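You operate a simulated robot arm through the tools that you are given. There is no shell and no other tool. Be economical: measure what you need, move in short steps, check, and stop when the job is done.

You are at the controls of a simulated robot arm. One attempt, no reset.

JOB
Close the bottom drawer of the sieve bench. Then open the sieve cupboard door, fetch the green tin from the upper shelf of the sieve cupboard and set it in the dustpan, then shut the door. Then press the left plunger three times. Then open the blue counter drawer, take the striped purple tub and leave it in the inside of the blue counter drawer, then shut the drawer. Then fetch the small pan from the top of the test bench and set it on the blue cover. Then put one of the blue tins from the top of the test bench on the front row of the slatted board. Then press the white button two times. The order counts. Set down upright: blue tin.
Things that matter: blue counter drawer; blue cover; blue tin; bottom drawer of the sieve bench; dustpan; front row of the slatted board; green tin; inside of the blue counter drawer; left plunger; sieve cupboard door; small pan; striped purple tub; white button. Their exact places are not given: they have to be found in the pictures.

It is judged by the outcome, as a careful person would: the job done as asked, and still so three seconds after it is handed in. It fails if anything else is knocked over, pushed out of place, dropped, spilled or broken. Lids that push on must go on centred and level and be pressed home; caps that screw on are set level and turned clockwise until they are tight.

ROBOT AND FRAMES
A 7-joint arm with a two-finger parallel gripper on a trunk, on a base that drives. Base frame: it is fixed to the floor where the robot stands at the start and does not move with it; the origin is under the middle of the robot, x ahead of it, y to its left, z up. Readings come in m, rad, newtons and seconds.
With the tool pointing down near the work surface it reaches from about 0.28 to 0.72 m from the robot's upright axis, wherever it stands. Its first joint turns from -2.897 to 2.897 rad. Places, roughly: blue counter drawer [-2.7, -4.2, 0.7]; blue cover (15x15x2 cm) [-3.9, -4.7, 0.9]; blue tin [1, -3.5, 1]; bottom drawer of the sieve bench [0.6, 0.1, 0.1]; dustpan (26x18x11 cm) [-1, -1.3, 0.8]; front row of the slatted board (51x17 cm) [-2.7, -4.24, 0.82]; green tin [0.5, 0.5, 0.5]; inside of the blue counter drawer [-2.7, -4.3, 0.6]; left plunger [-0.6, -1.2, 0.9]; sieve cupboard door [0.5, 0.6, 0.4]; small pan (6x6x3 cm) [0.2, -3.1, 0.9]; striped purple tub (5x5x5 cm) [-0.3, -1.5, 0.8]; white button [-3.1, -4.3, 0.9]. Payload 1.57 kg.
The tool frame sits at the grasp point between the pads (the TCP): z along the fingers, y along the line on which they close. The tips reach 0.03 m beyond it. Largest opening 0.08 m; finger width 0.017, thickness 0.012; the body of the gripper, 0.04 by 0.082 m, starts 0.08 m behind the TCP.
Orientation is that of the tool frame in the base frame, as a unit quaternion [x, y, z, w]. With the fingers straight down and closing along the base's y, the tool's x points along the base's -x, its y along +y and its z along -z.

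CONTROLS
- The arm moves only by the tool servo_tool. Its argument "deltas" is a list of rows, each a list of 3 entries, a list of its own where there are three numbers: the shift along the tool's x, y, z in m, then the turn, a rotation vector about the tool's x, y, z in rad, then the opening, from 0 (shut) to 1 (fully open). In form: [[[dx, dy, dz], [wx, wy, wz], fingers], ...]. A call has 1 to 8 rows; each row shifts and turns the commanded pose from where the row before left it, along the tool's axes as they then stand. Rows are played at 5 a second. More than 0.05 m and 0.15 rad between two rows, or a gripper value outside its range, and nothing of the call is played. A pose out of reach is approached as far as the arm can. The call stops where the force on the tool passes 40 N (or 10 N more than at its start, if that is more) or the arm is blocked; 0.2 s more then pass. The fingers move at their own pace (about 0.072 m/s each) and stop on an object; they squeeze with about 24 N. The grip force told is the motor's: it shows also when the fingers shut on nothing. Time passes only in rows, and 0.2 s behind the last, so rows that do not move let the fingers close. The reply holds the time, the measured pose of the TCP, the force on the tool along the base axes, the opening and the grip force, in the units named above and with some noise, with the torque about the TCP (base axes, N m) and any sound that the robot's microphone picked up.
- Cameras (640 x 400 px; columns grow to the right, rows downward): "scene" is now at [-0.023, 0.1835, 1.1941]; the picture's right is [0.62, -0.79, 0.00], its down [-0.64, -0.51, -0.57] and it looks along [0.45, 0.35, -0.82] (base axes); focal length 282 px, centre (320, 200). "wrist" rides on the gripper at [0.072, -0.007, -0.122] in the tool frame; the picture's right is [0.09, 1.00, 0.00], its down [-0.84, 0.08, -0.54] and it looks along [-0.54, 0.05, 0.84] (tool axes); focal length 238 px, centre (320, 200).
- get_image(camera): a new picture of that camera. It takes no simulated time.
- lift_body(by): slides the trunk up (or, below 0, down) by that many m; the arm and the scene camera ride with it, the base frame stays. It gives what a move gives, with no picture.
- roll_base(legs): drives the robot by 1 to 6 legs, each [ahead, left, turn to the left] in m, m and rad, along the robot's own axes; the way and the turn of a leg run together, so that a leg with both is an arc; at most 1.5 m and 3.142 rad a leg. The arm and the cameras ride along, it lands a little off, and it stops where it bumps. It gives what a move gives.
- aim_head(pan, tilt): turns the head with the scene camera to pan (to the left, within 1.501 rad either way) and tilt (down, from -0.506 to 1.204), counted from straight ahead of the robot. It gives what a move gives.
- locate(camera, pixels): for up to 12 pixels [column, row] of the newest picture of that camera ("zoom" is the newest enlarged one), the place [x, y, z] in the base frame of the surface seen there, good to about 0.003 m. It takes no simulated time.
- enlarge(camera, box): a new picture of the part [left, top, right, bottom] of that camera's present view, enlarged. It takes no simulated time.
- hand_in(): hands the job in; it is judged then, once.

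Keep the steps short. Do not move on a guess: measure, check each grasp and each placing, and mend mistakes. In all there are 145 turns and 168 pictures (those below and enlarged ones count). Leave the gripper open and the arm clear of the work at the hand-in unless told otherwise, and finish with a single line.

The tools are called after "Request:" as name(argument=value, ...) on one line, values as JSON. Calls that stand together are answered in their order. servo_tool: Moves the arm, as the interface text tells. Its arguments: {"type":"object","properties":{"deltas":{"type":"array","items":{"type":"array"}}},"required":["deltas"]} The other tools are called the same way: lift_body (by) slides the trunk up or down; roll_base (legs) drives the base; aim_head (pan, tilt) turns the head that bears the scene camera; get_image (camera) takes a picture; locate (camera, pixels) gives the place of the surface under pixels of a picture; enlarge (camera, box) takes an enlarged picture of a part of a camera's view; hand_in () hands the job in.

At the start:

```text
clock: 0.0
position: [0.3408, 0.2176, 0.7721]
tcp_rot: [0.0, 1.0, 0.001, 0.0]
force: [-0.2, 0.8, 0.7]
ft_torque: [-0.03, -0.01, 0.02]
width: 0.0801
gripper_force: 0.1
trunk travel left (down, up): [-0.025, 0.455]
robot x, y, heading: [-0.0028, -0.0003, -0.003]
head pan, tilt: [0.667, 0.962]
```

scene: 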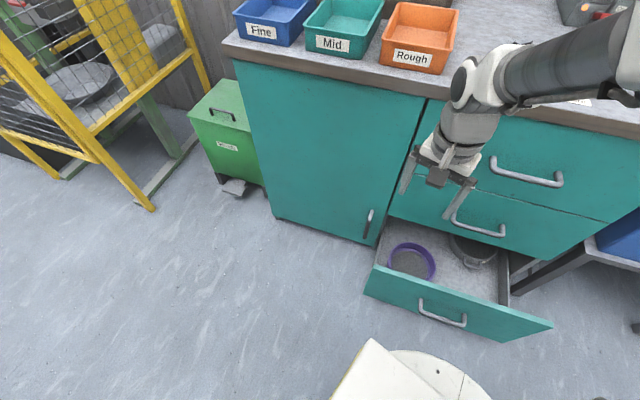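
wrist: 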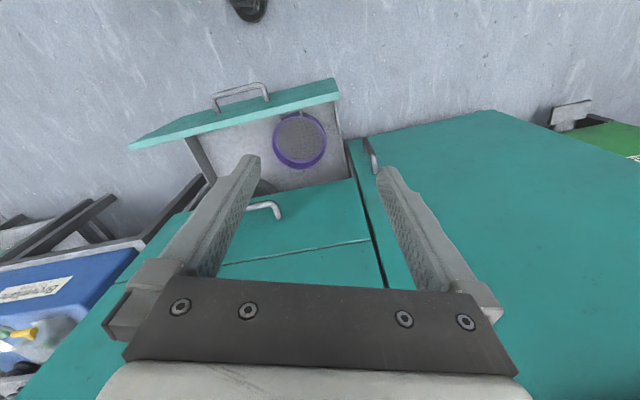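

I see the bottom drawer open with its handle around (440,312), and the cupboard door with its handle at (368,225). I'll measure these points first.

Request:
locate(camera="scene", pixels=[[440, 318], [380, 285], [530, 325], [372, 213], [366, 235], [385, 200], [275, 215], [238, 70], [425, 100], [418, 303], [466, 323], [480, 227]])

Request:
enlarge(camera="scene", box=[330, 150, 530, 350])

```text
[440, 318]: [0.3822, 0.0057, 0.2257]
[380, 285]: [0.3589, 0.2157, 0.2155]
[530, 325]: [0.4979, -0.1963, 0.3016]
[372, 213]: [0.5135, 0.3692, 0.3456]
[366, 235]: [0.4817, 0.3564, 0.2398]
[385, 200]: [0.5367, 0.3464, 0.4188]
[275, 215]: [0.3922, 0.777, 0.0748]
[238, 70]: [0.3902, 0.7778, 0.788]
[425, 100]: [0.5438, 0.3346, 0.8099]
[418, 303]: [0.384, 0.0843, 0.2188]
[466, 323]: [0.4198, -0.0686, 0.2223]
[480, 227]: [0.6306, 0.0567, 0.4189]
```

```text
2.00 times, centred on (430, 250) of scene
```

zoom: 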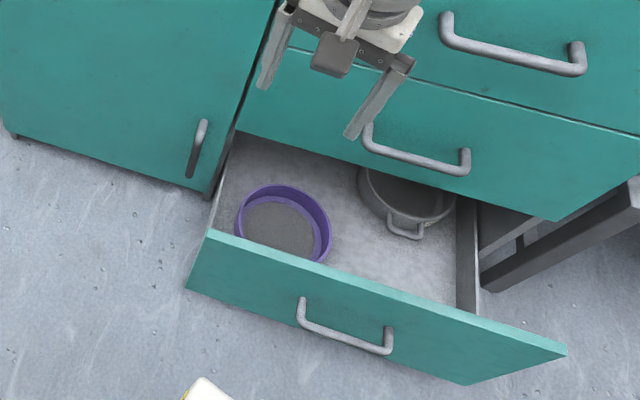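

The bench front runs at about 0.33 rad to my y axis. I'll turn square to it and back off slightly, then look again.

Request:
roll_base(legs=[[0, 0, 0.337], [-0.1, 0, 0]])

Request:
aim_head(pan=0.0, tilt=0.8)

Request:
get_image(camera="scene")

```text
clock: 2.7
position: [0.153, 0.2841, 0.771]
tcp_rot: [-0.168, 0.986, 0.001, 0.0]
force: [0.1, -0.5, -0.2]
ft_torque: [0.0, 0.01, 0.0]
width: 0.0797
gripper_force: 0.0
trunk travel left (down, up): [-0.025, 0.455]
robot x, y, heading: [-0.093, -0.0316, 0.338]
head pan, tilt: [0.667, 0.962]
```

```text
clock: 3.7
position: [0.1531, 0.2845, 0.7716]
tcp_rot: [-0.169, 0.986, 0.001, 0.0]
force: [1.1, -0.3, 0.3]
ft_torque: [0.0, 0.01, 0.0]
width: 0.0803
gripper_force: 0.0
trunk travel left (down, up): [-0.025, 0.455]
robot x, y, heading: [-0.0922, -0.0359, 0.343]
head pan, tilt: [0.0, 0.799]
```

```text
164 pictures are left
```

scene: 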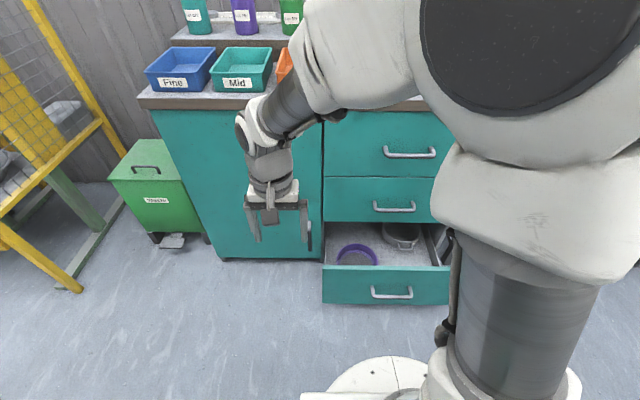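

The gripper has to come to the middle of the drawer front. I'll back off a little more, then move it right while tilting the fingers 45° forward.

Request:
roll_base(legs=[[-0.08, 0, 0]])

Request:
servo_tool(deltas=[[[0, -0.049, 0], [0, -0.112, 0], 0], [[0, -0.049, 0], [0, -0.112, 0], 0], [[0, -0.049, 0], [0, -0.112, 0], 0], [[0, -0.049, 0], [0, -0.112, 0], 0], [[0, -0.049, 0], [0, -0.112, 0], 0], [[0, -0.049, 0], [0, -0.112, 0], 0], [[0, -0.049, 0], [0, -0.113, 0], 0]])

Request:
servo_tool(deltas=[[[0.035, 0, 0.035], [0, 0, 0], 0], [[0.035, 0, 0.035], [0, 0, 0], 0], [[0.035, 0, 0.035], [0, 0, 0], 0], [[0.035, 0, 0.035], [0, 0, 0], 0], [[0.035, 0, 0.035], [0, 0, 0], 0], [[0.035, 0, 0.035], [0, 0, 0], 0], [[0.035, 0, 0.035], [0, 0, 0], 0]])

Request:
get_image(camera="scene")

Request:
get_image(camera="wrist")

```text
clock: 4.9
position: [0.0775, 0.2574, 0.7713]
tcp_rot: [-0.166, 0.986, 0.0, 0.0]
force: [-0.6, 0.8, 0.6]
ft_torque: [0.0, 0.0, 0.01]
width: 0.08
gripper_force: 0.1
trunk travel left (down, up): [-0.025, 0.455]
robot x, y, heading: [-0.1709, -0.0592, 0.338]
head pan, tilt: [0.0, 0.799]
```

```text
clock: 6.5
position: [0.2323, -0.0589, 0.7987]
tcp_rot: [-0.157, 0.911, 0.065, 0.377]
force: [0.4, 1.0, 0.1]
ft_torque: [-0.02, 0.01, 0.0]
width: 0.0001
gripper_force: 21.2
out of reach, approached as far as the arm can: row 4, 5, 6
trunk travel left (down, up): [-0.025, 0.455]
robot x, y, heading: [-0.1715, -0.0568, 0.336]
head pan, tilt: [0.0, 0.799]
```

```text
clock: 8.1
position: [0.2547, -0.0674, 0.4532]
tcp_rot: [-0.155, 0.91, 0.064, 0.378]
force: [0.0, -0.1, -0.5]
ft_torque: [0.0, -0.02, -0.01]
width: 0.0
gripper_force: 21.1
out of reach, approached as far as the arm can: row 1, 2
trunk travel left (down, up): [-0.025, 0.455]
robot x, y, heading: [-0.1694, -0.0593, 0.334]
head pan, tilt: [0.0, 0.799]
```

```text
163 pictures are left
```

scene: 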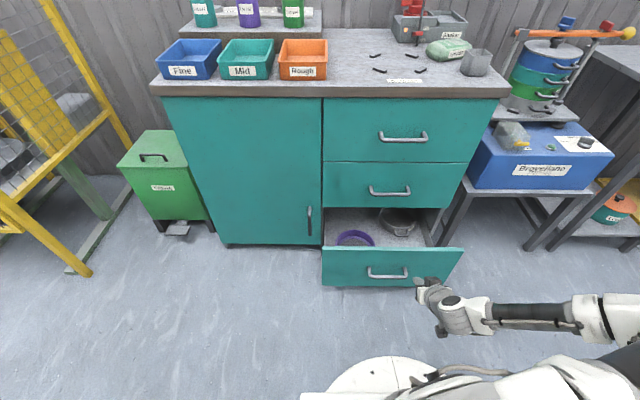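

```text
162 pictures are left
```

wrist: 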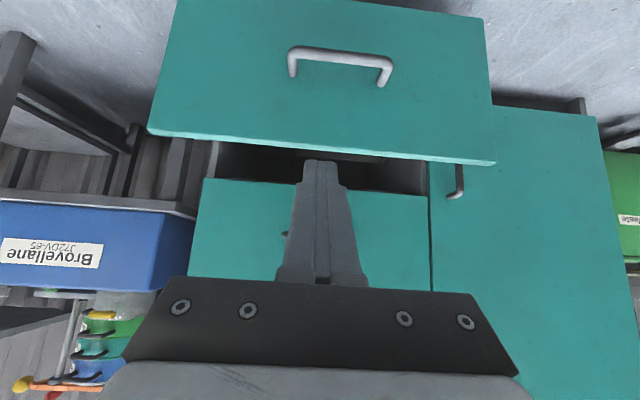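

The wrist view shows the drawer front and handle clearly. I'll measure both.

Request:
locate(camera="scene", pixels=[[388, 257], [330, 257], [455, 257], [388, 277], [309, 210], [309, 235], [322, 200], [225, 240], [165, 98], [390, 195], [322, 105]])

Request:
enlarge(camera="scene", box=[270, 170, 350, 260])

```text
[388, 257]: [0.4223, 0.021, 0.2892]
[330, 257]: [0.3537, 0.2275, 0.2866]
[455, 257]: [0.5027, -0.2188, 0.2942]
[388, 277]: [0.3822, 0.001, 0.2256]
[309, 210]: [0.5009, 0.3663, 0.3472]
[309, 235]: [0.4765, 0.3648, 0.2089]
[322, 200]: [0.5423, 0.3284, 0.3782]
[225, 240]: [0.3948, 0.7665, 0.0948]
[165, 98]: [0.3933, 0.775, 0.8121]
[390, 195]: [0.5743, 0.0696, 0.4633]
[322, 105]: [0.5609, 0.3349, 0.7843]
```

```text
4.44 times, centred on (310, 215) of scene
```

zoom: 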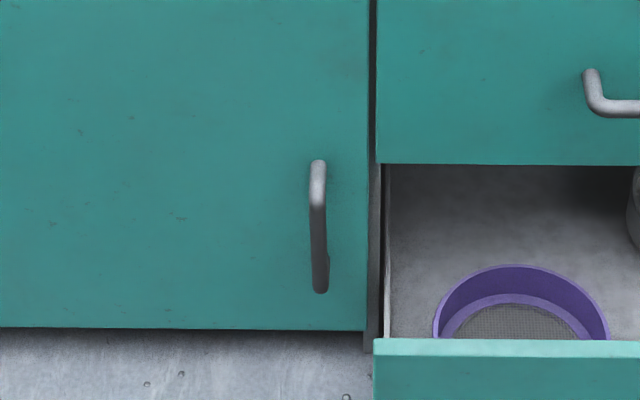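

The drawer front's upper edge is at z 0.29 and centred. I'll lower the fingertips to about z 0.26, then push forward.

Request:
servo_tool(deltas=[[[0.035, 0, 0.035], [0, 0, 0], 0], [[0.035, 0, 0.035], [0, 0, 0], 0], [[0.035, 0, 0.035], [0, 0, 0], 0], [[0.0177, 0, 0.0177], [0, 0, 0], 0], [[-0.0247, 0, 0.0247], [0, 0, 0], 0], [[-0.0247, 0, 0.0247], [0, 0, 0], 0], [[-0.0247, 0, 0.0247], [0, 0, 0], 0]])

Request:
servo_tool(deltas=[[[-0.0212, 0, 0.0212], [0, 0, 0], 0], [[-0.0212, 0, 0.0212], [0, 0, 0], 0], [[-0.0212, 0, 0.0212], [0, 0, 0], 0], [[-0.0212, 0, 0.0212], [0, 0, 0], 0], [[-0.0212, 0, 0.0212], [0, 0, 0], 0]])

Request:
get_image(camera="scene")

```text
clock: 9.7
position: [0.3911, -0.0394, 0.425]
tcp_rot: [-0.154, 0.911, 0.064, 0.377]
force: [0.9, 0.0, 0.0]
ft_torque: [-0.01, 0.02, -0.01]
width: 0.0001
gripper_force: 21.2
out of reach, approached as far as the arm can: row 1, 2, 3, 4
trunk travel left (down, up): [-0.025, 0.455]
robot x, y, heading: [-0.1725, -0.0593, 0.335]
head pan, tilt: [0.0, 0.799]
```

```text
clock: 10.9
position: [0.5168, 0.0148, 0.4347]
tcp_rot: [-0.153, 0.911, 0.064, 0.377]
force: [-0.1, -0.4, 0.5]
ft_torque: [-0.01, -0.02, 0.0]
width: 0.0
gripper_force: 20.8
out of reach, approached as far as the arm can: row 4, 5
trunk travel left (down, up): [-0.025, 0.455]
robot x, y, heading: [-0.1684, -0.0611, 0.342]
head pan, tilt: [0.0, 0.799]
```

```text
160 pictures are left
```

scene: 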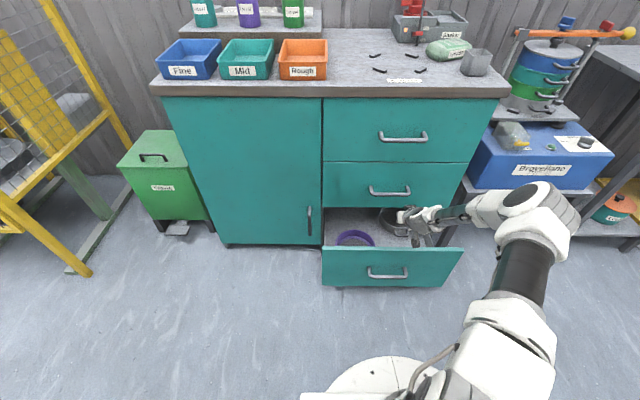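

Pointing 45° forward, the arm can't go this low. I'll pull back out of the drawer, reduce the tilt to about 0.35 rad and go down again.

Request:
servo_tool(deltas=[[[0.034, 0, -0.034], [0, 0, 0], 0], [[0.034, 0, -0.034], [0, 0, 0], 0], [[0.034, 0, -0.034], [0, 0, 0], 0], [[0.034, 0, -0.034], [0, 0, 0], 0], [[0.03, 0, -0.03], [0, 0, 0], 0], [[0, 0, 0], [0, 0.145, 0], 0], [[0, 0, 0], [0, 0.145, 0], 0], [[0, 0, 0], [0, 0.145, 0], 0]])

Request:
servo_tool(deltas=[[[0.016, 0, 0.045], [0, 0, 0], 0], [[0.016, 0, 0.045], [0, 0, 0], 0], [[0.016, 0, 0.045], [0, 0, 0], 0], [[0.014, 0, 0.04], [0, 0, 0], 0]])

```text
clock: 12.7
position: [0.2954, -0.0605, 0.4349]
tcp_rot: [-0.167, 0.971, 0.029, 0.171]
force: [0.2, 0.4, -0.7]
ft_torque: [0.02, 0.0, 0.0]
width: 0.0
gripper_force: 21.0
trunk travel left (down, up): [-0.025, 0.455]
robot x, y, heading: [-0.1687, -0.0608, 0.336]
head pan, tilt: [0.0, 0.799]
```

```text
clock: 13.7
position: [0.2972, -0.0615, 0.3602]
tcp_rot: [-0.164, 0.971, 0.03, 0.172]
force: [-0.4, 0.5, 0.2]
ft_torque: [0.01, -0.01, -0.02]
width: 0.0
gripper_force: 21.2
out of reach, approached as far as the arm can: row 2, 3, 4
trunk travel left (down, up): [-0.025, 0.455]
robot x, y, heading: [-0.1687, -0.0598, 0.34]
head pan, tilt: [0.0, 0.799]
```

The arm stalls at z 0.36 with this tilt. I'll drop the trunk, straighten the tool and see how low it will go.

Request:
lift_body(by=-0.025)

Request:
servo_tool(deltas=[[[0, 0, 0], [0, 0.12, 0], 0], [[0, 0, 0], [0, 0.12, 0], 0], [[0, 0, 0], [0, 0.11, 0], 0], [[0, 0, 0.03], [0, 0, 0], 0], [[0, 0, 0.03], [0, 0, 0], 0], [[0, 0, 0.03], [0, 0, 0], 0], [[0, 0, 0.03], [0, 0, 0], 0]])

Request:
get_image(camera="scene")

```text
clock: 14.4
position: [0.2961, -0.0636, 0.3352]
tcp_rot: [-0.164, 0.971, 0.029, 0.173]
force: [0.6, -0.6, 0.3]
ft_torque: [-0.01, 0.0, 0.01]
width: 0.0
gripper_force: 21.3
trunk travel left (down, up): [0.0, 0.48]
robot x, y, heading: [-0.1761, -0.06, 0.338]
head pan, tilt: [0.0, 0.799]
```

```text
clock: 16.0
position: [0.2862, -0.0633, 0.3206]
tcp_rot: [-0.166, 0.986, 0.0, 0.0]
force: [0.3, -0.1, -0.4]
ft_torque: [0.01, 0.0, -0.02]
width: 0.0
gripper_force: 21.2
out of reach, approached as far as the arm can: row 4, 5, 6, 7
trunk travel left (down, up): [0.0, 0.48]
robot x, y, heading: [-0.1718, -0.0626, 0.343]
head pan, tilt: [0.0, 0.799]
```

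```text
159 pictures are left
```

scene: 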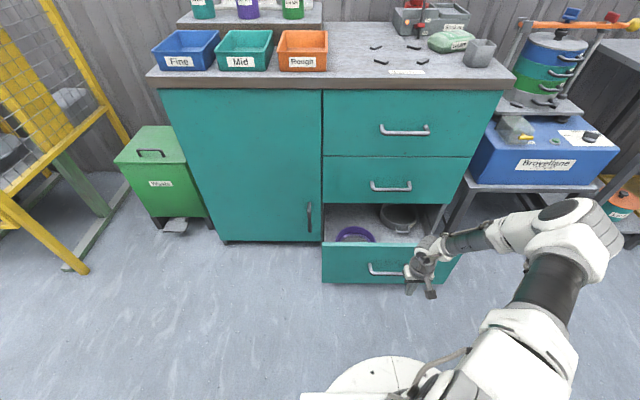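

The elbow has swung out to the right, and that may be what limits the depth. I'll raise the hand, move it to the robot's left and try going down there.

Request:
servo_tool(deltas=[[[0, 0.02, -0.045], [0, 0, 0], 0], [[0, 0.02, -0.045], [0, 0, 0], 0], [[0, 0.02, -0.045], [0, 0, 0], 0], [[0, 0.048, 0], [0, 0, 0], 0], [[0, 0.048, 0], [0, 0, 0], 0], [[0, 0.048, 0], [0, 0, 0], 0], [[0, 0.048, 0], [0, 0, 0], 0], [[0, 0.048, 0], [0, 0, 0], 0]])

Request:
servo_tool(deltas=[[[0, 0, 0.045], [0, 0, 0], 0], [[0, 0, 0.045], [0, 0, 0], 0], [[0, 0, 0.045], [0, 0, 0], 0], [[0, 0, 0.045], [0, 0, 0], 0], [[0, 0, 0.045], [0, 0, 0], 0], [[0, 0, 0.045], [0, 0, 0], 0]])

Request:
get_image(camera="scene")

```text
clock: 17.8
position: [0.1875, 0.2231, 0.4558]
tcp_rot: [-0.167, 0.986, 0.0, 0.0]
force: [0.5, 0.3, -0.6]
ft_torque: [-0.02, 0.01, -0.01]
width: 0.0
gripper_force: 21.5
trunk travel left (down, up): [0.0, 0.48]
robot x, y, heading: [-0.168, -0.0623, 0.335]
head pan, tilt: [0.0, 0.799]
```

```text
clock: 19.2
position: [0.1904, 0.1711, 0.3206]
tcp_rot: [-0.167, 0.986, 0.0, 0.0]
force: [-0.7, 0.0, -0.8]
ft_torque: [-0.03, 0.01, -0.02]
width: 0.0001
gripper_force: 21.0
out of reach, approached as far as the arm can: row 3, 4, 5, 6
trunk travel left (down, up): [0.0, 0.48]
robot x, y, heading: [-0.1709, -0.0613, 0.333]
head pan, tilt: [0.0, 0.799]
```

```text
158 pictures are left
```

scene: 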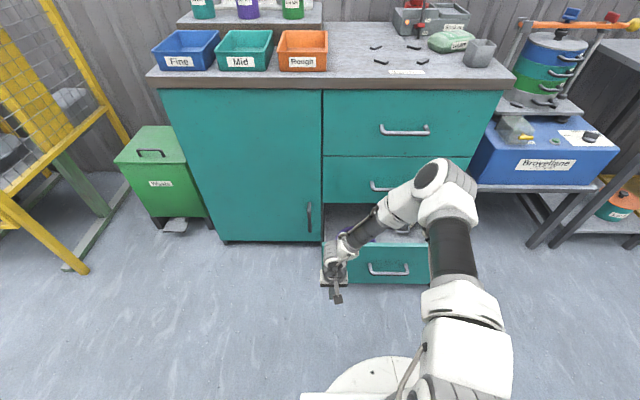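

The elbow is now forward and the forearm comes straight down, yet the depth is the same. I'll measure the arm parts to find out what limits it.

Request:
locate(camera="scene", pixels=[[430, 178], [455, 190], [450, 240], [460, 300], [460, 345], [400, 205], [350, 240], [335, 260], [370, 380], [430, 380]])

Request:
get_image(camera="wrist")

```text
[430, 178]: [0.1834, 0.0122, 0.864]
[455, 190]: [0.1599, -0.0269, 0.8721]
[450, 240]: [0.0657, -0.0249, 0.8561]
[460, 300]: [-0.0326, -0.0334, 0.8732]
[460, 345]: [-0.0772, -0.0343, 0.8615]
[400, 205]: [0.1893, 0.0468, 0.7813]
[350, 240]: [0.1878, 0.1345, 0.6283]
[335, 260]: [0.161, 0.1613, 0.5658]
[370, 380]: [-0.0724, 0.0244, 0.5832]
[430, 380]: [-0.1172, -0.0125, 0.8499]
```

```text
157 pictures are left
```

wrist: 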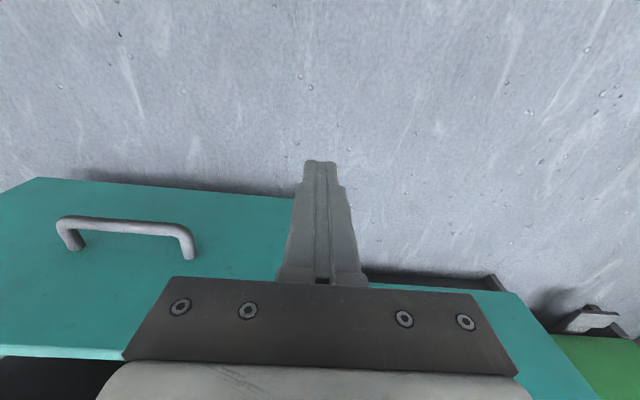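

The depth limit may come from joint angles, so I'll test it: yaw the tool each way and try to go down each time.

Request:
servo_tool(deltas=[[[0, 0, -0.04], [0, 0, 0.14], 0], [[0, 0, 0], [0, 0, 0.14], 0], [[0, 0, 0], [0, 0, 0.14], 0], [[0, 0, 0], [0, 0, 0.14], 0], [[0, 0, 0.04], [0, 0, 0], 0], [[0, 0, 0.04], [0, 0, 0], 0], [[0, 0, 0.04], [0, 0, 0], 0]])

Request:
servo_tool(deltas=[[[0, 0, -0.04], [0, 0, -0.14], 0], [[0, 0, 0], [0, 0, -0.14], 0], [[0, 0, 0], [0, 0, -0.14], 0], [[0, 0, 0], [0, 0, -0.14], 0], [[0, 0, 0], [0, 0, -0.14], 0], [[0, 0, 0], [0, 0, -0.14], 0], [[0, 0, 0], [0, 0, -0.14], 0], [[0, 0, 0], [0, 0, -0.14], 0]])

Request:
servo_tool(deltas=[[[0, 0, 0.04], [0, 0, 0], 0], [[0, 0, 0.04], [0, 0, 0], 0], [[0, 0, 0.04], [0, 0, 0], 0]])

Request:
get_image(camera="scene")

```text
clock: 20.8
position: [0.1894, 0.1689, 0.3199]
tcp_rot: [0.112, 0.994, 0.0, 0.0]
force: [0.1, -0.5, 0.4]
ft_torque: [0.04, 0.05, 0.0]
width: 0.0001
gripper_force: 21.5
out of reach, approached as far as the arm can: row 6, 7
trunk travel left (down, up): [0.0, 0.48]
robot x, y, heading: [-0.1735, -0.0555, 0.338]
head pan, tilt: [0.0, 0.799]
```

```text
clock: 22.6
position: [0.1898, 0.1708, 0.3613]
tcp_rot: [-0.435, 0.901, 0.001, 0.0]
force: [-0.5, -0.7, 0.2]
ft_torque: [-0.01, 0.0, 0.01]
width: 0.0001
gripper_force: 21.2
trunk travel left (down, up): [0.0, 0.48]
robot x, y, heading: [-0.1707, -0.0622, 0.335]
head pan, tilt: [0.0, 0.799]
```

```text
clock: 23.4
position: [0.1899, 0.1717, 0.3205]
tcp_rot: [-0.433, 0.901, 0.001, 0.001]
force: [0.4, -0.2, 0.2]
ft_torque: [0.01, 0.06, -0.03]
width: 0.0002
gripper_force: 21.5
out of reach, approached as far as the arm can: row 2, 3
trunk travel left (down, up): [0.0, 0.48]
robot x, y, heading: [-0.1711, -0.0592, 0.338]
head pan, tilt: [0.0, 0.799]
```

```text
156 pictures are left
```

scene: 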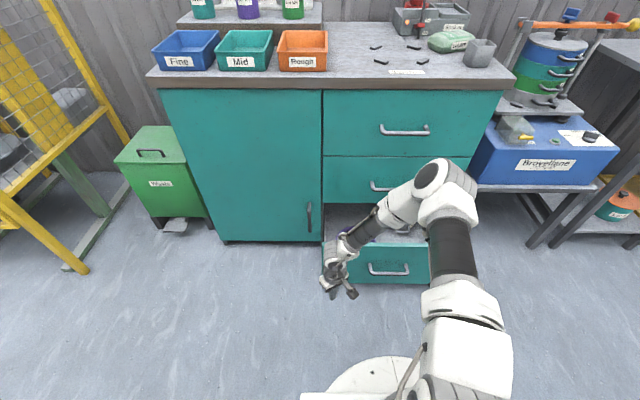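

Yaw makes no difference, so the arm is probably folded too tightly. I'll back the base 0.25 m, reach further out and try again.

Request:
roll_base(legs=[[-0.25, 0, 0]])

Request:
servo_tool(deltas=[[[0, 0, -0.04], [0, 0, 0.14], 0], [[0, 0, -0.04], [0, 0, 0.14], 0], [[0, 0, 0], [0, 0, 0.14], 0], [[0, 0, 0], [0, 0, 0.14], 0], [[-0.04, -0.02, 0], [0, 0, 0], 0], [[-0.04, -0.02, 0], [0, 0, 0], 0], [[-0.04, -0.02, 0], [0, 0, 0], 0], [[-0.04, -0.02, 0], [0, 0, 0], 0]])

Request:
servo_tool(deltas=[[[-0.04, 0, 0], [0, 0, 0], 0], [[0, 0, 0.04], [0, 0, 0], 0], [[0, 0, 0.04], [0, 0, 0], 0], [[0, 0, 0.04], [0, 0, 0], 0], [[0, 0, 0.04], [0, 0, 0], 0]])

Request:
get_image(camera="scene")

```text
clock: 25.3
position: [0.0117, 0.1069, 0.3192]
tcp_rot: [-0.428, 0.904, 0.0, 0.0]
force: [0.8, -0.7, -0.1]
ft_torque: [0.03, 0.02, -0.02]
width: 0.0
gripper_force: 21.2
trunk travel left (down, up): [0.0, 0.48]
robot x, y, heading: [-0.355, -0.1191, 0.324]
head pan, tilt: [0.0, 0.799]
stopped in leg 1: the robot was blocked; the commanded pose is now the measured one
```

```text
clock: 27.1
position: [0.1892, 0.0821, 0.4007]
tcp_rot: [-0.162, 0.987, 0.001, 0.0]
force: [-1.0, -0.7, 0.5]
ft_torque: [0.0, -0.03, 0.0]
width: 0.0001
gripper_force: 21.0
trunk travel left (down, up): [0.0, 0.48]
robot x, y, heading: [-0.3506, -0.117, 0.324]
head pan, tilt: [0.0, 0.799]
```

```text
clock: 28.3
position: [0.2188, 0.0918, 0.381]
tcp_rot: [-0.161, 0.987, 0.0, 0.0]
force: [0.5, -0.4, 0.0]
ft_torque: [0.0, 0.04, 0.03]
width: 0.0002
gripper_force: 21.5
out of reach, approached as far as the arm can: row 2, 3, 4, 5
trunk travel left (down, up): [0.0, 0.48]
robot x, y, heading: [-0.3528, -0.1193, 0.326]
head pan, tilt: [0.0, 0.799]
```

```text
155 pictures are left
```

scene: 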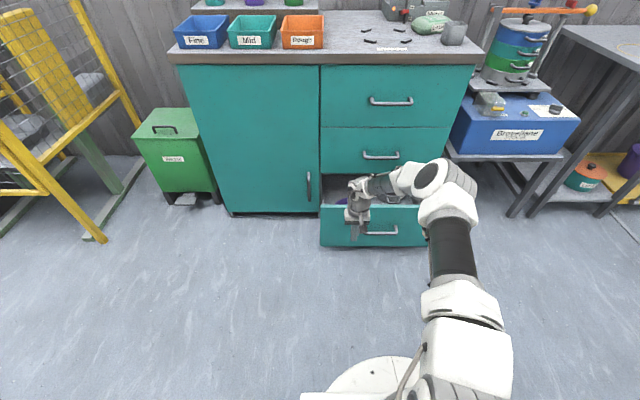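

Reaching out makes it worse, so closer in should go lower. I'll test directly in front of the trunk, about 0.32 m ahead.

Request:
servo_tool(deltas=[[[0.045, 0, -0.02], [0, 0, 0], 0], [[0.045, 0, 0], [0, 0, 0], 0], [[0.045, -0.01, 0], [0, 0, 0], 0], [[0.045, -0.01, 0], [0, 0, 0], 0], [[0.045, -0.01, 0], [0, 0, 0], 0], [[0.045, -0.02, 0], [0, 0, 0], 0]])

Request:
servo_tool(deltas=[[[0, 0, 0.045], [0, 0, 0], 0], [[0, 0, 0.045], [0, 0, 0], 0], [[0, 0, 0.045], [0, 0, 0], 0], [[0, 0, 0.045], [0, 0, 0], 0]])

Request:
get_image(camera="scene")

```text
clock: 29.7
position: [-0.0223, -0.0442, 0.3993]
tcp_rot: [-0.162, 0.987, 0.0, 0.0]
force: [0.1, -0.5, 0.5]
ft_torque: [0.02, -0.01, 0.01]
width: 0.0001
gripper_force: 21.2
trunk travel left (down, up): [0.0, 0.48]
robot x, y, heading: [-0.3498, -0.1171, 0.328]
head pan, tilt: [0.0, 0.799]
```

```text
clock: 30.7
position: [-0.0048, -0.0388, 0.3263]
tcp_rot: [-0.162, 0.987, 0.0, -0.001]
force: [-0.6, 0.8, 0.7]
ft_torque: [-0.03, 0.02, 0.01]
width: 0.0
gripper_force: 21.1
out of reach, approached as far as the arm can: row 2, 3, 4
trunk travel left (down, up): [0.0, 0.48]
robot x, y, heading: [-0.3511, -0.1213, 0.324]
head pan, tilt: [0.0, 0.799]
```

```text
154 pictures are left
```

scene: 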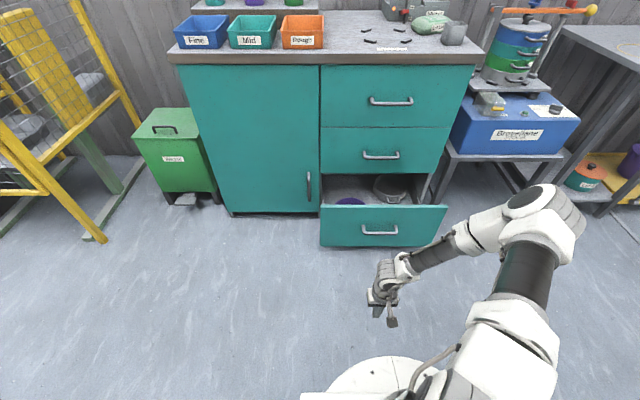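

The elbow has dropped sideways, which is a poor posture for going low. I'll bring the hand back up near the starting pose and look at the elbow.

Request:
servo_tool(deltas=[[[0, 0.02, -0.045], [0, 0, 0], 0], [[0, 0.03, -0.045], [0, 0, 0], 0], [[0, 0.03, -0.045], [0, 0, 0], 0], [[0, 0.03, -0.045], [0, 0, 0], 0], [[0, 0.03, -0.045], [0, 0, 0], 0], [[0, 0.03, -0.045], [0, 0, 0], 0], [[0, 0.03, -0.045], [0, 0, 0], 0], [[0, 0.03, -0.045], [0, 0, 0], 0]])

Request:
servo_tool(deltas=[[[0, 0, -0.045], [0, 0, 0], 0], [[0, 0, -0.045], [0, 0, 0], 0], [[0, 0, -0.045], [0, 0, 0], 0]])

Request:
get_image(camera="scene")

```text
refused: row 2 steps farther than a row can; nothing moved
```

```text
clock: 31.5
position: [-0.0044, -0.0383, 0.4607]
tcp_rot: [-0.161, 0.987, 0.0, -0.001]
force: [-0.3, -0.6, 0.1]
ft_torque: [-0.01, -0.02, -0.02]
width: 0.0
gripper_force: 21.2
trunk travel left (down, up): [0.0, 0.48]
robot x, y, heading: [-0.351, -0.1233, 0.321]
head pan, tilt: [0.0, 0.799]
```

```text
153 pictures are left
```

scene: 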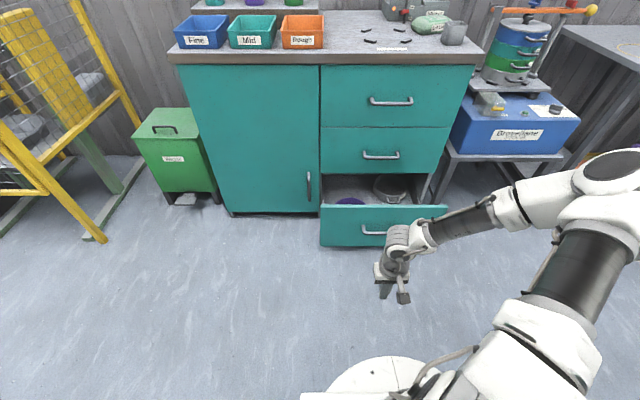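

The elbow is still low. I'll keep raising the hand and shift it left.

Request:
servo_tool(deltas=[[[0, 0.02, -0.045], [0, 0, 0], 0], [[0, 0.02, -0.045], [0, 0, 0], 0], [[0, 0.02, -0.045], [0, 0, 0], 0], [[0, 0.02, -0.045], [0, 0, 0], 0], [[0, 0.02, -0.045], [0, 0, 0], 0], [[0, 0.02, -0.045], [0, 0, 0], 0], [[0, 0.02, -0.045], [0, 0, 0], 0], [[0, 0.02, -0.045], [0, 0, 0], 0]])

Request:
get_image(camera="scene")

```text
clock: 33.3
position: [-0.0567, 0.1138, 0.8212]
tcp_rot: [-0.162, 0.987, 0.0, -0.001]
force: [-0.3, -0.7, 0.9]
ft_torque: [0.02, -0.03, 0.0]
width: 0.0
gripper_force: 21.1
trunk travel left (down, up): [0.0, 0.48]
robot x, y, heading: [-0.3508, -0.1209, 0.324]
head pan, tilt: [0.0, 0.799]
```

```text
152 pictures are left
```

scene: 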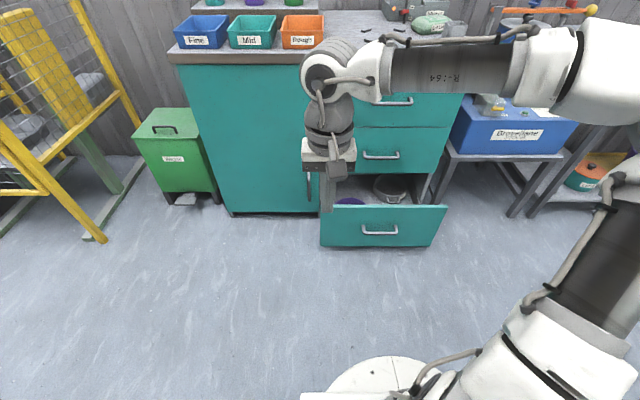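

The elbow is out to the right with the forearm pointing left. I'll yaw the tool clockwise past the last joint's range so the elbow has to swing up behind the hand.

Request:
servo_tool(deltas=[[[0, 0, 0], [0, 0, 0.14], 0], [[0, 0, 0], [0, 0, 0.14], 0], [[0, 0, 0], [0, 0, 0.14], 0], [[0, 0, 0], [0, 0, 0.14], 0], [[0, 0, 0], [0, 0, 0.14], 0], [[0, 0, 0], [0, 0, 0.14], 0], [[0, 0, 0], [0, 0, 0.14], 0], [[0, 0, 0], [0, 0, 0.14], 0]])

Request:
servo_tool(deltas=[[[0, 0, 0], [0, 0, 0.14], 0], [[0, 0, 0], [0, 0, 0.14], 0], [[0, 0, 0], [0, 0, 0.14], 0], [[0, 0, 0], [0, 0, 0.14], 0], [[0, 0, 0], [0, 0, 0.14], 0], [[0, 0, 0], [0, 0, 0.14], 0], [[0, 0, 0], [0, 0, 0.14], 0], [[0, 0, 0], [0, 0, 0.14], 0]])

Request:
get_image(camera="scene")

```text
clock: 35.1
position: [-0.057, 0.1129, 0.8203]
tcp_rot: [0.389, 0.921, 0.0, 0.0]
force: [-0.4, 0.5, 0.3]
ft_torque: [0.04, 0.0, -0.01]
width: 0.0001
gripper_force: 20.9
trunk travel left (down, up): [0.0, 0.48]
robot x, y, heading: [-0.3522, -0.1179, 0.323]
head pan, tilt: [0.0, 0.799]
```

```text
clock: 36.9
position: [-0.0568, 0.112, 0.8199]
tcp_rot: [0.819, 0.574, 0.0, 0.0]
force: [-0.3, -0.4, 0.3]
ft_torque: [0.02, 0.03, 0.0]
width: 0.0
gripper_force: 21.4
trunk travel left (down, up): [0.0, 0.48]
robot x, y, heading: [-0.3522, -0.122, 0.32]
head pan, tilt: [0.0, 0.799]
```

```text
151 pictures are left
```

scene: 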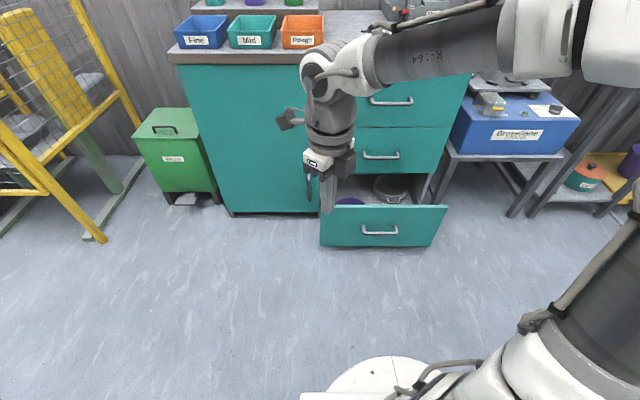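

It's working: the elbow is starting to rise. I'll carry on clockwise.

Request:
servo_tool(deltas=[[[0, 0, 0], [0, 0, 0.14], 0], [[0, 0, 0], [0, 0, 0.14], 0], [[0, 0, 0], [0, 0, 0.14], 0], [[0, 0, 0], [0, 0, 0.14], 0], [[0, 0, 0], [0, 0, 0.14], 0], [[0, 0, 0], [0, 0, 0.14], 0], [[0, 0, 0], [0, 0, 0.14], 0], [[0, 0, 0], [0, 0, 0.14], 0]])

Request:
get_image(camera="scene")

```text
clock: 38.7
position: [-0.0574, 0.1117, 0.8196]
tcp_rot: [0.999, 0.051, 0.0, 0.0]
force: [0.0, 1.2, 0.3]
ft_torque: [-0.01, -0.03, -0.02]
width: 0.0
gripper_force: 21.3
trunk travel left (down, up): [0.0, 0.48]
robot x, y, heading: [-0.3539, -0.1197, 0.325]
head pan, tilt: [0.0, 0.799]
```

```text
150 pictures are left
```

scene: 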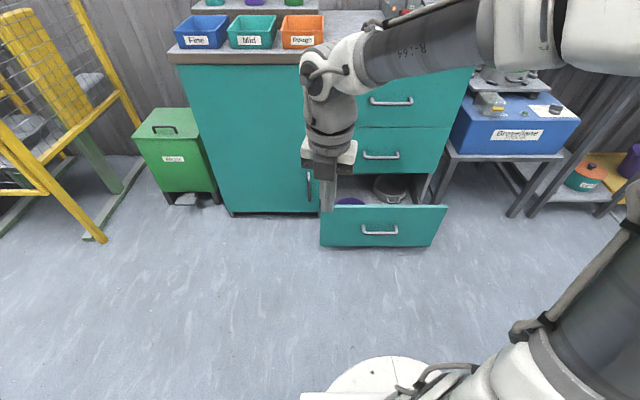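

Request:
servo_tool(deltas=[[[0, 0, 0], [0, 0, 0.14], 0], [[0, 0, 0], [0, 0, 0.14], 0], [[0, 0, 0], [0, 0, 0.14], 0], [[0, 0, 0], [0, 0, 0.14], 0], [[0, 0, 0], [0, 0, 0.14], 0], [[0, 0, 0], [0, 0, 0.14], 0], [[0, 0, 0], [0, 0, 0.14], 0], [[0, 0, 0], [0, 0, 0.14], 0]])

Request:
get_image(camera="scene")

```text
clock: 40.5
position: [-0.0576, 0.1137, 0.8197]
tcp_rot: [0.874, -0.487, 0.001, 0.0]
force: [0.0, 0.0, 0.5]
ft_torque: [-0.02, 0.0, 0.0]
width: 0.0001
gripper_force: 21.0
trunk travel left (down, up): [0.0, 0.48]
robot x, y, heading: [-0.3538, -0.1215, 0.326]
head pan, tilt: [0.0, 0.799]
```

```text
149 pictures are left
```

scene: 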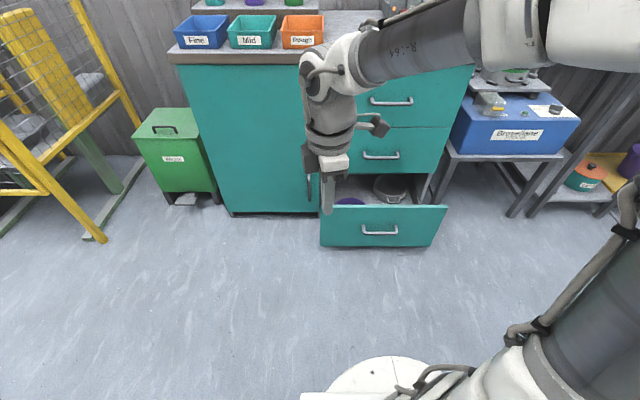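

Request:
servo_tool(deltas=[[[0, 0, 0], [0, 0, 0.14], 0], [[0, 0, 0], [0, 0, 0.14], 0], [[0, 0, 0], [0, 0, 0.14], 0], [[0, 0, 0], [0, 0, 0.14], 0], [[0, 0, 0], [0, 0, 0.14], 0], [[0, 0, 0], [0, 0, 0.14], 0], [[0, 0, 0], [0, 0, 0.14], 0], [[0, 0, 0], [0, 0, 0.14], 0]])

Request:
servo_tool(deltas=[[[0, 0, 0], [0, 0, 0.14], 0], [[0, 0, 0], [0, 0, 0.14], 0], [[0, 0, 0], [0, 0, 0.14], 0], [[0, 0, 0], [0, 0, 0.14], 0], [[0, 0, 0], [0, 0, 0.14], 0], [[0, 0, 0], [0, 0, 0.14], 0], [[0, 0, 0], [0, 0, 0.14], 0], [[0, 0, 0], [0, 0, 0.14], 0]])

Request:
get_image(camera="scene")

```text
clock: 42.3
position: [-0.0321, 0.0895, 0.8167]
tcp_rot: [-0.485, 0.875, 0.0, 0.0]
force: [-0.9, -0.2, -0.4]
ft_torque: [-0.02, 0.02, -0.02]
width: 0.0001
gripper_force: 21.3
out of reach, approached as far as the arm can: row 8
trunk travel left (down, up): [0.0, 0.48]
robot x, y, heading: [-0.3511, -0.1199, 0.321]
head pan, tilt: [0.0, 0.799]
```

```text
clock: 44.1
position: [0.0496, -0.3114, 0.7948]
tcp_rot: [0.046, 0.999, 0.0, 0.0]
force: [0.1, 0.1, 0.4]
ft_torque: [-0.01, 0.05, 0.04]
width: 0.0
gripper_force: 21.1
out of reach, approached as far as the arm can: row 1, 2, 3, 4, 5, 6, 7, 8
trunk travel left (down, up): [0.0, 0.48]
robot x, y, heading: [-0.352, -0.116, 0.32]
head pan, tilt: [0.0, 0.799]
```

```text
148 pictures are left
```

scene: 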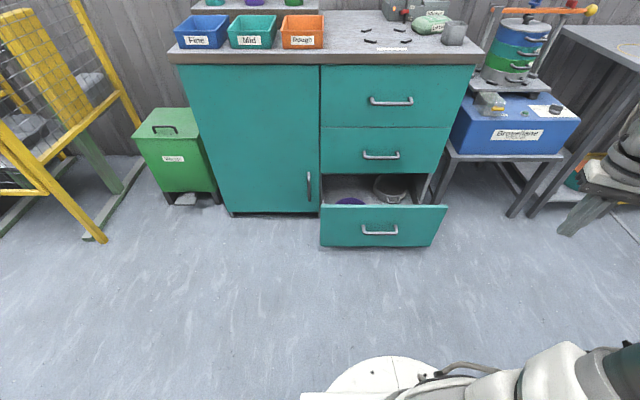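

The last joint is now at its limit. Moving the hand left while holding this yaw should force the elbow round.

Request:
servo_tool(deltas=[[[0, 0.04, 0], [0, 0, 0], 0], [[0, 0.04, 0], [0, 0, 0], 0], [[0, 0.04, 0], [0, 0, 0], 0], [[0, 0.04, 0], [0, 0, 0], 0], [[0, 0.04, 0], [0, 0, 0], 0], [[0, 0.04, 0], [0, 0, 0], 0], [[0, 0.04, 0], [0, 0, 0], 0], [[0, 0.04, 0], [0, 0, 0], 0]])

Request:
get_image(camera="scene")

```text
clock: 45.9
position: [0.0335, -0.3124, 0.7912]
tcp_rot: [0.054, 0.999, 0.0, 0.0]
force: [0.6, 0.5, -0.5]
ft_torque: [0.03, 0.0, 0.06]
width: 0.0003
gripper_force: 21.1
out of reach, approached as far as the arm can: row 1, 2, 3, 4, 5, 6, 7, 8
trunk travel left (down, up): [0.0, 0.48]
robot x, y, heading: [-0.3579, -0.1194, 0.326]
head pan, tilt: [0.0, 0.799]
```

```text
147 pictures are left
```

scene: 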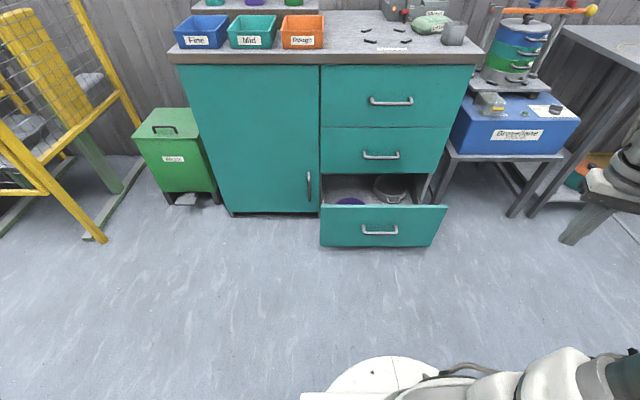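

The arm is stuck against its limits. I'll turn the head right and look at the arm's actual posture.

Request:
aim_head(pan=-0.9, tilt=0.75)

Request:
get_image(camera="scene")

Request:
locate(camera="scene", pixels=[[320, 200], [320, 250], [320, 300], [320, 350], [320, 390], [250, 200], [400, 200], [400, 300], [250, 300], [450, 250]])

```text
clock: 47.1
position: [0.0325, -0.3123, 0.7916]
tcp_rot: [0.053, 0.999, 0.0, 0.001]
force: [0.9, 1.0, -1.5]
ft_torque: [0.0, 0.0, 0.03]
width: 0.0
gripper_force: 21.3
trunk travel left (down, up): [0.0, 0.48]
robot x, y, heading: [-0.3544, -0.1209, 0.329]
head pan, tilt: [-0.901, 0.75]
```

```text
146 pictures are left
```

scene: 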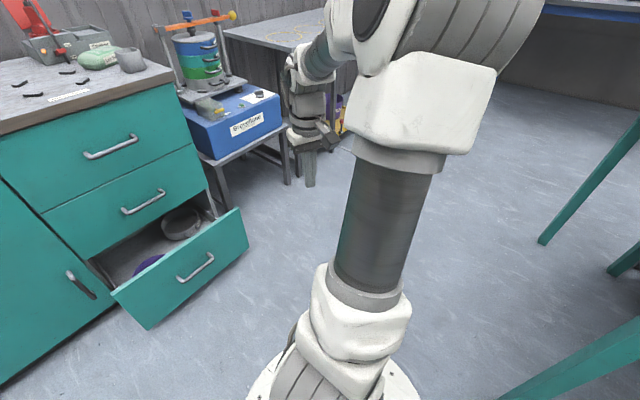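

```text
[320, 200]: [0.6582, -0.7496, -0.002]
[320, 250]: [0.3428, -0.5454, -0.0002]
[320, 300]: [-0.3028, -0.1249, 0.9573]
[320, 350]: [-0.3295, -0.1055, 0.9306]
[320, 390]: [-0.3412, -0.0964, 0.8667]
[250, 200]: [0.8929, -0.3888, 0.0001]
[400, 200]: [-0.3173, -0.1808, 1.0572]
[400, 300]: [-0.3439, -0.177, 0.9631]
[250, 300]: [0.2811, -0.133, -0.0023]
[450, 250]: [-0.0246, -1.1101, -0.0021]
```

Now the elbow is up, which is good. I'll yaw back to free the last joint and move left with the elbow held high.

Request:
servo_tool(deltas=[[[0, 0, 0], [0, 0, -0.14], 0], [[0, 0, 0], [0, 0, -0.14], 0], [[0, 0, 0], [0, 0, -0.14], 0], [[0, 0, 0], [0, 0, -0.14], 0], [[0, 0, 0], [0, 0, -0.14], 0], [[0, 0, 0], [0, 0, -0.14], 0], [[0, 0, 0], [0, 0, -0.14], 0], [[0, 0, 0], [0, 0, -0.14], 0]])

Request:
servo_tool(deltas=[[[0, 0, 0.04], [0, 0, 0], 0], [[0, 0, 0.04], [0, 0, 0], 0], [[0, 0, 0.04], [0, 0, 0], 0], [[0, 0, 0.04], [0, 0, 0], 0], [[0, 0, 0.04], [0, 0, 0], 0], [[0, 0, 0.04], [0, 0, 0], 0], [[0, 0, 0.04], [0, 0, 0], 0], [[0, 0, 0.04], [0, 0, 0], 0]])

Request:
servo_tool(deltas=[[[0, 0, 0.04], [0, 0, 0], 0], [[0, 0, 0.04], [0, 0, 0], 0], [[0, 0, 0.04], [0, 0, 0], 0], [[0, 0, 0.04], [0, 0, 0], 0], [[0, 0, 0.04], [0, 0, 0], 0], [[0, 0, 0.04], [0, 0, 0], 0]])

Request:
get_image(camera="scene")

```text
clock: 48.9
position: [0.0318, -0.3103, 0.7924]
tcp_rot: [-0.484, 0.875, 0.001, 0.0]
force: [0.4, 0.2, -1.2]
ft_torque: [-0.02, 0.02, 0.0]
width: 0.0
gripper_force: 21.2
trunk travel left (down, up): [0.0, 0.48]
robot x, y, heading: [-0.3518, -0.1222, 0.328]
head pan, tilt: [-0.901, 0.75]
```

```text
clock: 50.7
position: [0.032, -0.3097, 0.4702]
tcp_rot: [-0.483, 0.876, 0.0, 0.0]
force: [-0.7, 0.6, 0.8]
ft_torque: [0.04, 0.02, -0.02]
width: 0.0001
gripper_force: 21.3
trunk travel left (down, up): [0.0, 0.48]
robot x, y, heading: [-0.3505, -0.1192, 0.324]
head pan, tilt: [-0.901, 0.75]
```

```text
clock: 52.1
position: [0.0345, -0.3073, 0.3198]
tcp_rot: [-0.483, 0.876, 0.0, -0.001]
force: [-0.2, 0.1, 0.5]
ft_torque: [0.0, -0.01, -0.03]
width: 0.0001
gripper_force: 21.2
out of reach, approached as far as the arm can: row 4, 5, 6
trunk travel left (down, up): [0.0, 0.48]
robot x, y, heading: [-0.3523, -0.1196, 0.325]
head pan, tilt: [-0.901, 0.75]
```

```text
145 pictures are left
```

scene: 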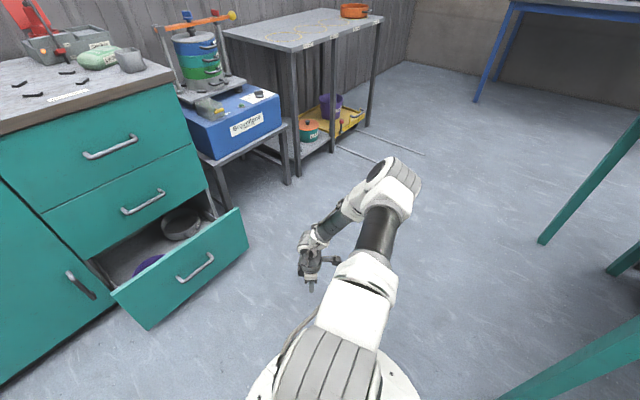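

Request:
locate(camera="scene", pixels=[[380, 172], [400, 190], [378, 230], [365, 270], [350, 310], [330, 370], [345, 210], [325, 230], [308, 250], [370, 385]])

Request:
enlarge(camera="scene", box=[240, 140, 460, 400])

```text
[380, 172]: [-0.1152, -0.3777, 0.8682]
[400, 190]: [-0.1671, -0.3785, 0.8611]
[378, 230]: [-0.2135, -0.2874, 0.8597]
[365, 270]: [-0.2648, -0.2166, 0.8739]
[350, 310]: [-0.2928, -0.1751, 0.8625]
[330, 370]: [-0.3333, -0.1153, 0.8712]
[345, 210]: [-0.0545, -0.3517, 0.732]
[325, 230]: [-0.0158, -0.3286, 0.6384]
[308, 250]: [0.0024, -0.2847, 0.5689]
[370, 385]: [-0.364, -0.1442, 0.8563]
```

```text
1.54 times, centred on (350, 270) of scene
```

zoom: 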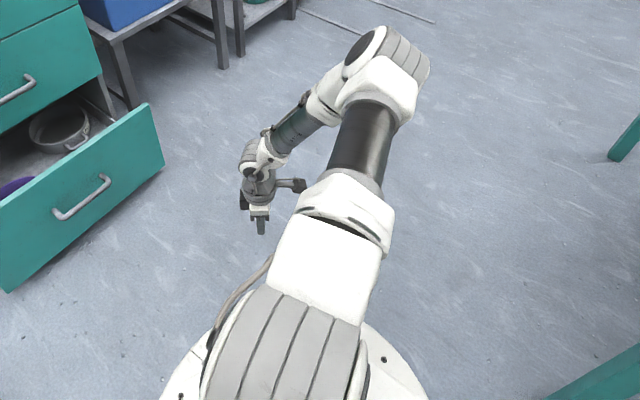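

Upper arm is level and the forearm slants, so the wrist bottoms out around z 0.53. I'll test whether tilting the tool either way gets the fingertips lower.

Request:
servo_tool(deltas=[[[0, 0, 0], [0, 0.12, 0], 0], [[0, 0, 0], [0, 0.12, 0], 0], [[0, 0, 0], [0, 0.12, 0], 0], [[-0.015, 0, 0.04], [0, 0, 0], 0], [[-0.015, 0, 0.04], [0, 0, 0], 0], [[-0.015, 0, 0.04], [0, 0, 0], 0]])

Request:
servo_tool(deltas=[[[0, 0, -0.03], [0, -0.12, 0], 0], [[0, 0, 0], [0, -0.12, 0], 0], [[0, 0, 0], [0, -0.12, 0], 0], [[0, 0, 0], [-0.12, 0, 0], 0], [[0, 0, 0], [-0.12, 0, 0], 0], [[0, 0, 0], [-0.12, 0, 0], 0], [[0, 0, 0.04], [0, 0, 0], 0], [[0, 0, 0.04], [0, 0, 0], 0]])

Request:
servo_tool(deltas=[[[0, 0, -0.03], [0.12, 0, 0], 0], [[0, 0, 0], [0.12, 0, 0], 0], [[0, 0, 0], [0.12, 0, 0], 0], [[0, 0, 0], [0.12, 0, 0], 0], [[0, 0, 0], [0.12, 0, 0], 0], [[0, 0, 0], [0.12, 0, 0], 0], [[0, 0, 0.04], [0, 0, 0], 0], [[0, 0, 0.04], [0, 0, 0], 0]])

```text
clock: 53.5
position: [0.0391, -0.3147, 0.3359]
tcp_rot: [-0.475, 0.861, -0.086, -0.158]
force: [-0.6, 0.1, 0.5]
ft_torque: [0.01, -0.03, -0.01]
width: 0.0
gripper_force: 21.2
out of reach, approached as far as the arm can: row 2, 3, 4, 5, 6
trunk travel left (down, up): [0.0, 0.48]
robot x, y, heading: [-0.3497, -0.1242, 0.328]
head pan, tilt: [-0.901, 0.75]
```

```text
clock: 55.3
position: [0.0397, -0.3025, 0.3481]
tcp_rot: [-0.476, 0.861, 0.156, -0.086]
force: [0.0, 1.1, -0.1]
ft_torque: [0.02, 0.0, 0.01]
width: 0.0
gripper_force: 21.2
out of reach, approached as far as the arm can: row 7, 8
trunk travel left (down, up): [0.0, 0.48]
robot x, y, heading: [-0.3536, -0.1176, 0.324]
head pan, tilt: [-0.901, 0.75]
```

```text
clock: 57.1
position: [0.1, -0.4127, 0.3731]
tcp_rot: [-0.477, 0.861, -0.153, 0.086]
force: [-0.5, -1.0, 0.6]
ft_torque: [-0.01, -0.01, 0.01]
width: 0.0002
gripper_force: 21.7
out of reach, approached as far as the arm can: row 5, 6, 7, 8
trunk travel left (down, up): [0.0, 0.48]
robot x, y, heading: [-0.3526, -0.1173, 0.327]
head pan, tilt: [-0.901, 0.75]
```

The lowest fingertip height is about z 0.29, right at the drawer's top edge. Before choosing how to push, I'll take out the tilt, look down at the robot's own base, and look closely at the drawer edge.

Request:
servo_tool(deltas=[[[0, 0, -0.04], [-0.12, 0, 0], 0], [[0, 0, -0.04], [-0.12, 0, 0], 0], [[0, 0, -0.04], [-0.12, 0, 0], 0], [[0, 0, 0], [0, 0, -0.14], 0], [[0, 0, 0], [0, 0, -0.14], 0], [[0, 0, 0], [0, 0, -0.14], 0], [[0, 0, 0], [0, 0, -0.14], 0], [[0, 0, 0], [0, 0, -0.14], 0]])

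Request:
aim_head(pan=0.0, tilt=1.2)

Request:
get_image(camera="scene")

Request:
aim_head(pan=-0.05, tilt=0.75)

Request:
enlarge(camera="scene", box=[290, 140, 470, 270])

```text
clock: 58.9
position: [0.0761, -0.3983, 0.4883]
tcp_rot: [0.755, -0.656, 0.0, -0.001]
force: [0.2, 0.0, -0.1]
ft_torque: [-0.02, -0.01, 0.01]
width: 0.0001
gripper_force: 21.6
trunk travel left (down, up): [0.0, 0.48]
robot x, y, heading: [-0.3503, -0.1179, 0.327]
head pan, tilt: [-0.901, 0.75]
```

```text
clock: 60.1
position: [0.075, -0.3974, 0.4876]
tcp_rot: [0.753, -0.658, 0.0, 0.001]
force: [0.6, -0.5, -0.1]
ft_torque: [0.04, -0.01, -0.03]
width: 0.0
gripper_force: 21.9
trunk travel left (down, up): [0.0, 0.48]
robot x, y, heading: [-0.3522, -0.1224, 0.323]
head pan, tilt: [0.0, 1.201]
```

```text
143 pictures are left
```

scene: 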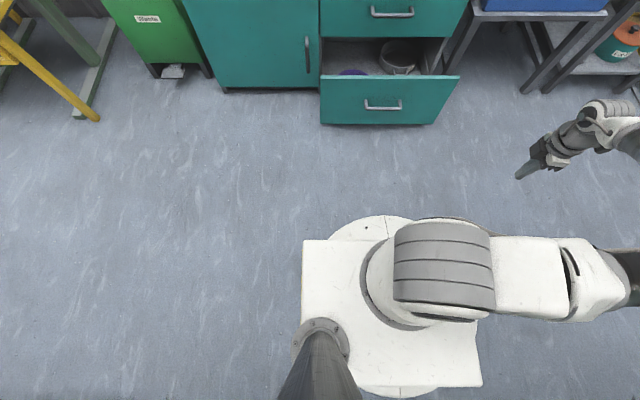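

```text
clock: 61.0
position: [0.0758, -0.3972, 0.4865]
tcp_rot: [0.753, -0.658, 0.0, 0.001]
force: [0.2, 0.5, -0.1]
ft_torque: [-0.01, 0.01, 0.01]
width: 0.0003
gripper_force: 21.2
trunk travel left (down, up): [0.0, 0.48]
robot x, y, heading: [-0.3534, -0.1196, 0.323]
head pan, tilt: [-0.051, 0.75]
```

```text
3.08 times, centred on (380, 205) of scene
```

zoom: 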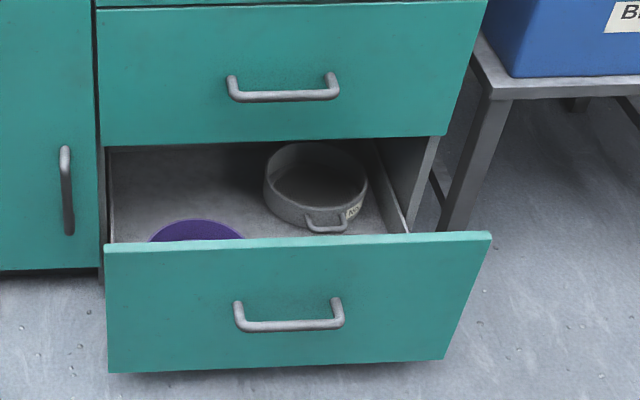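

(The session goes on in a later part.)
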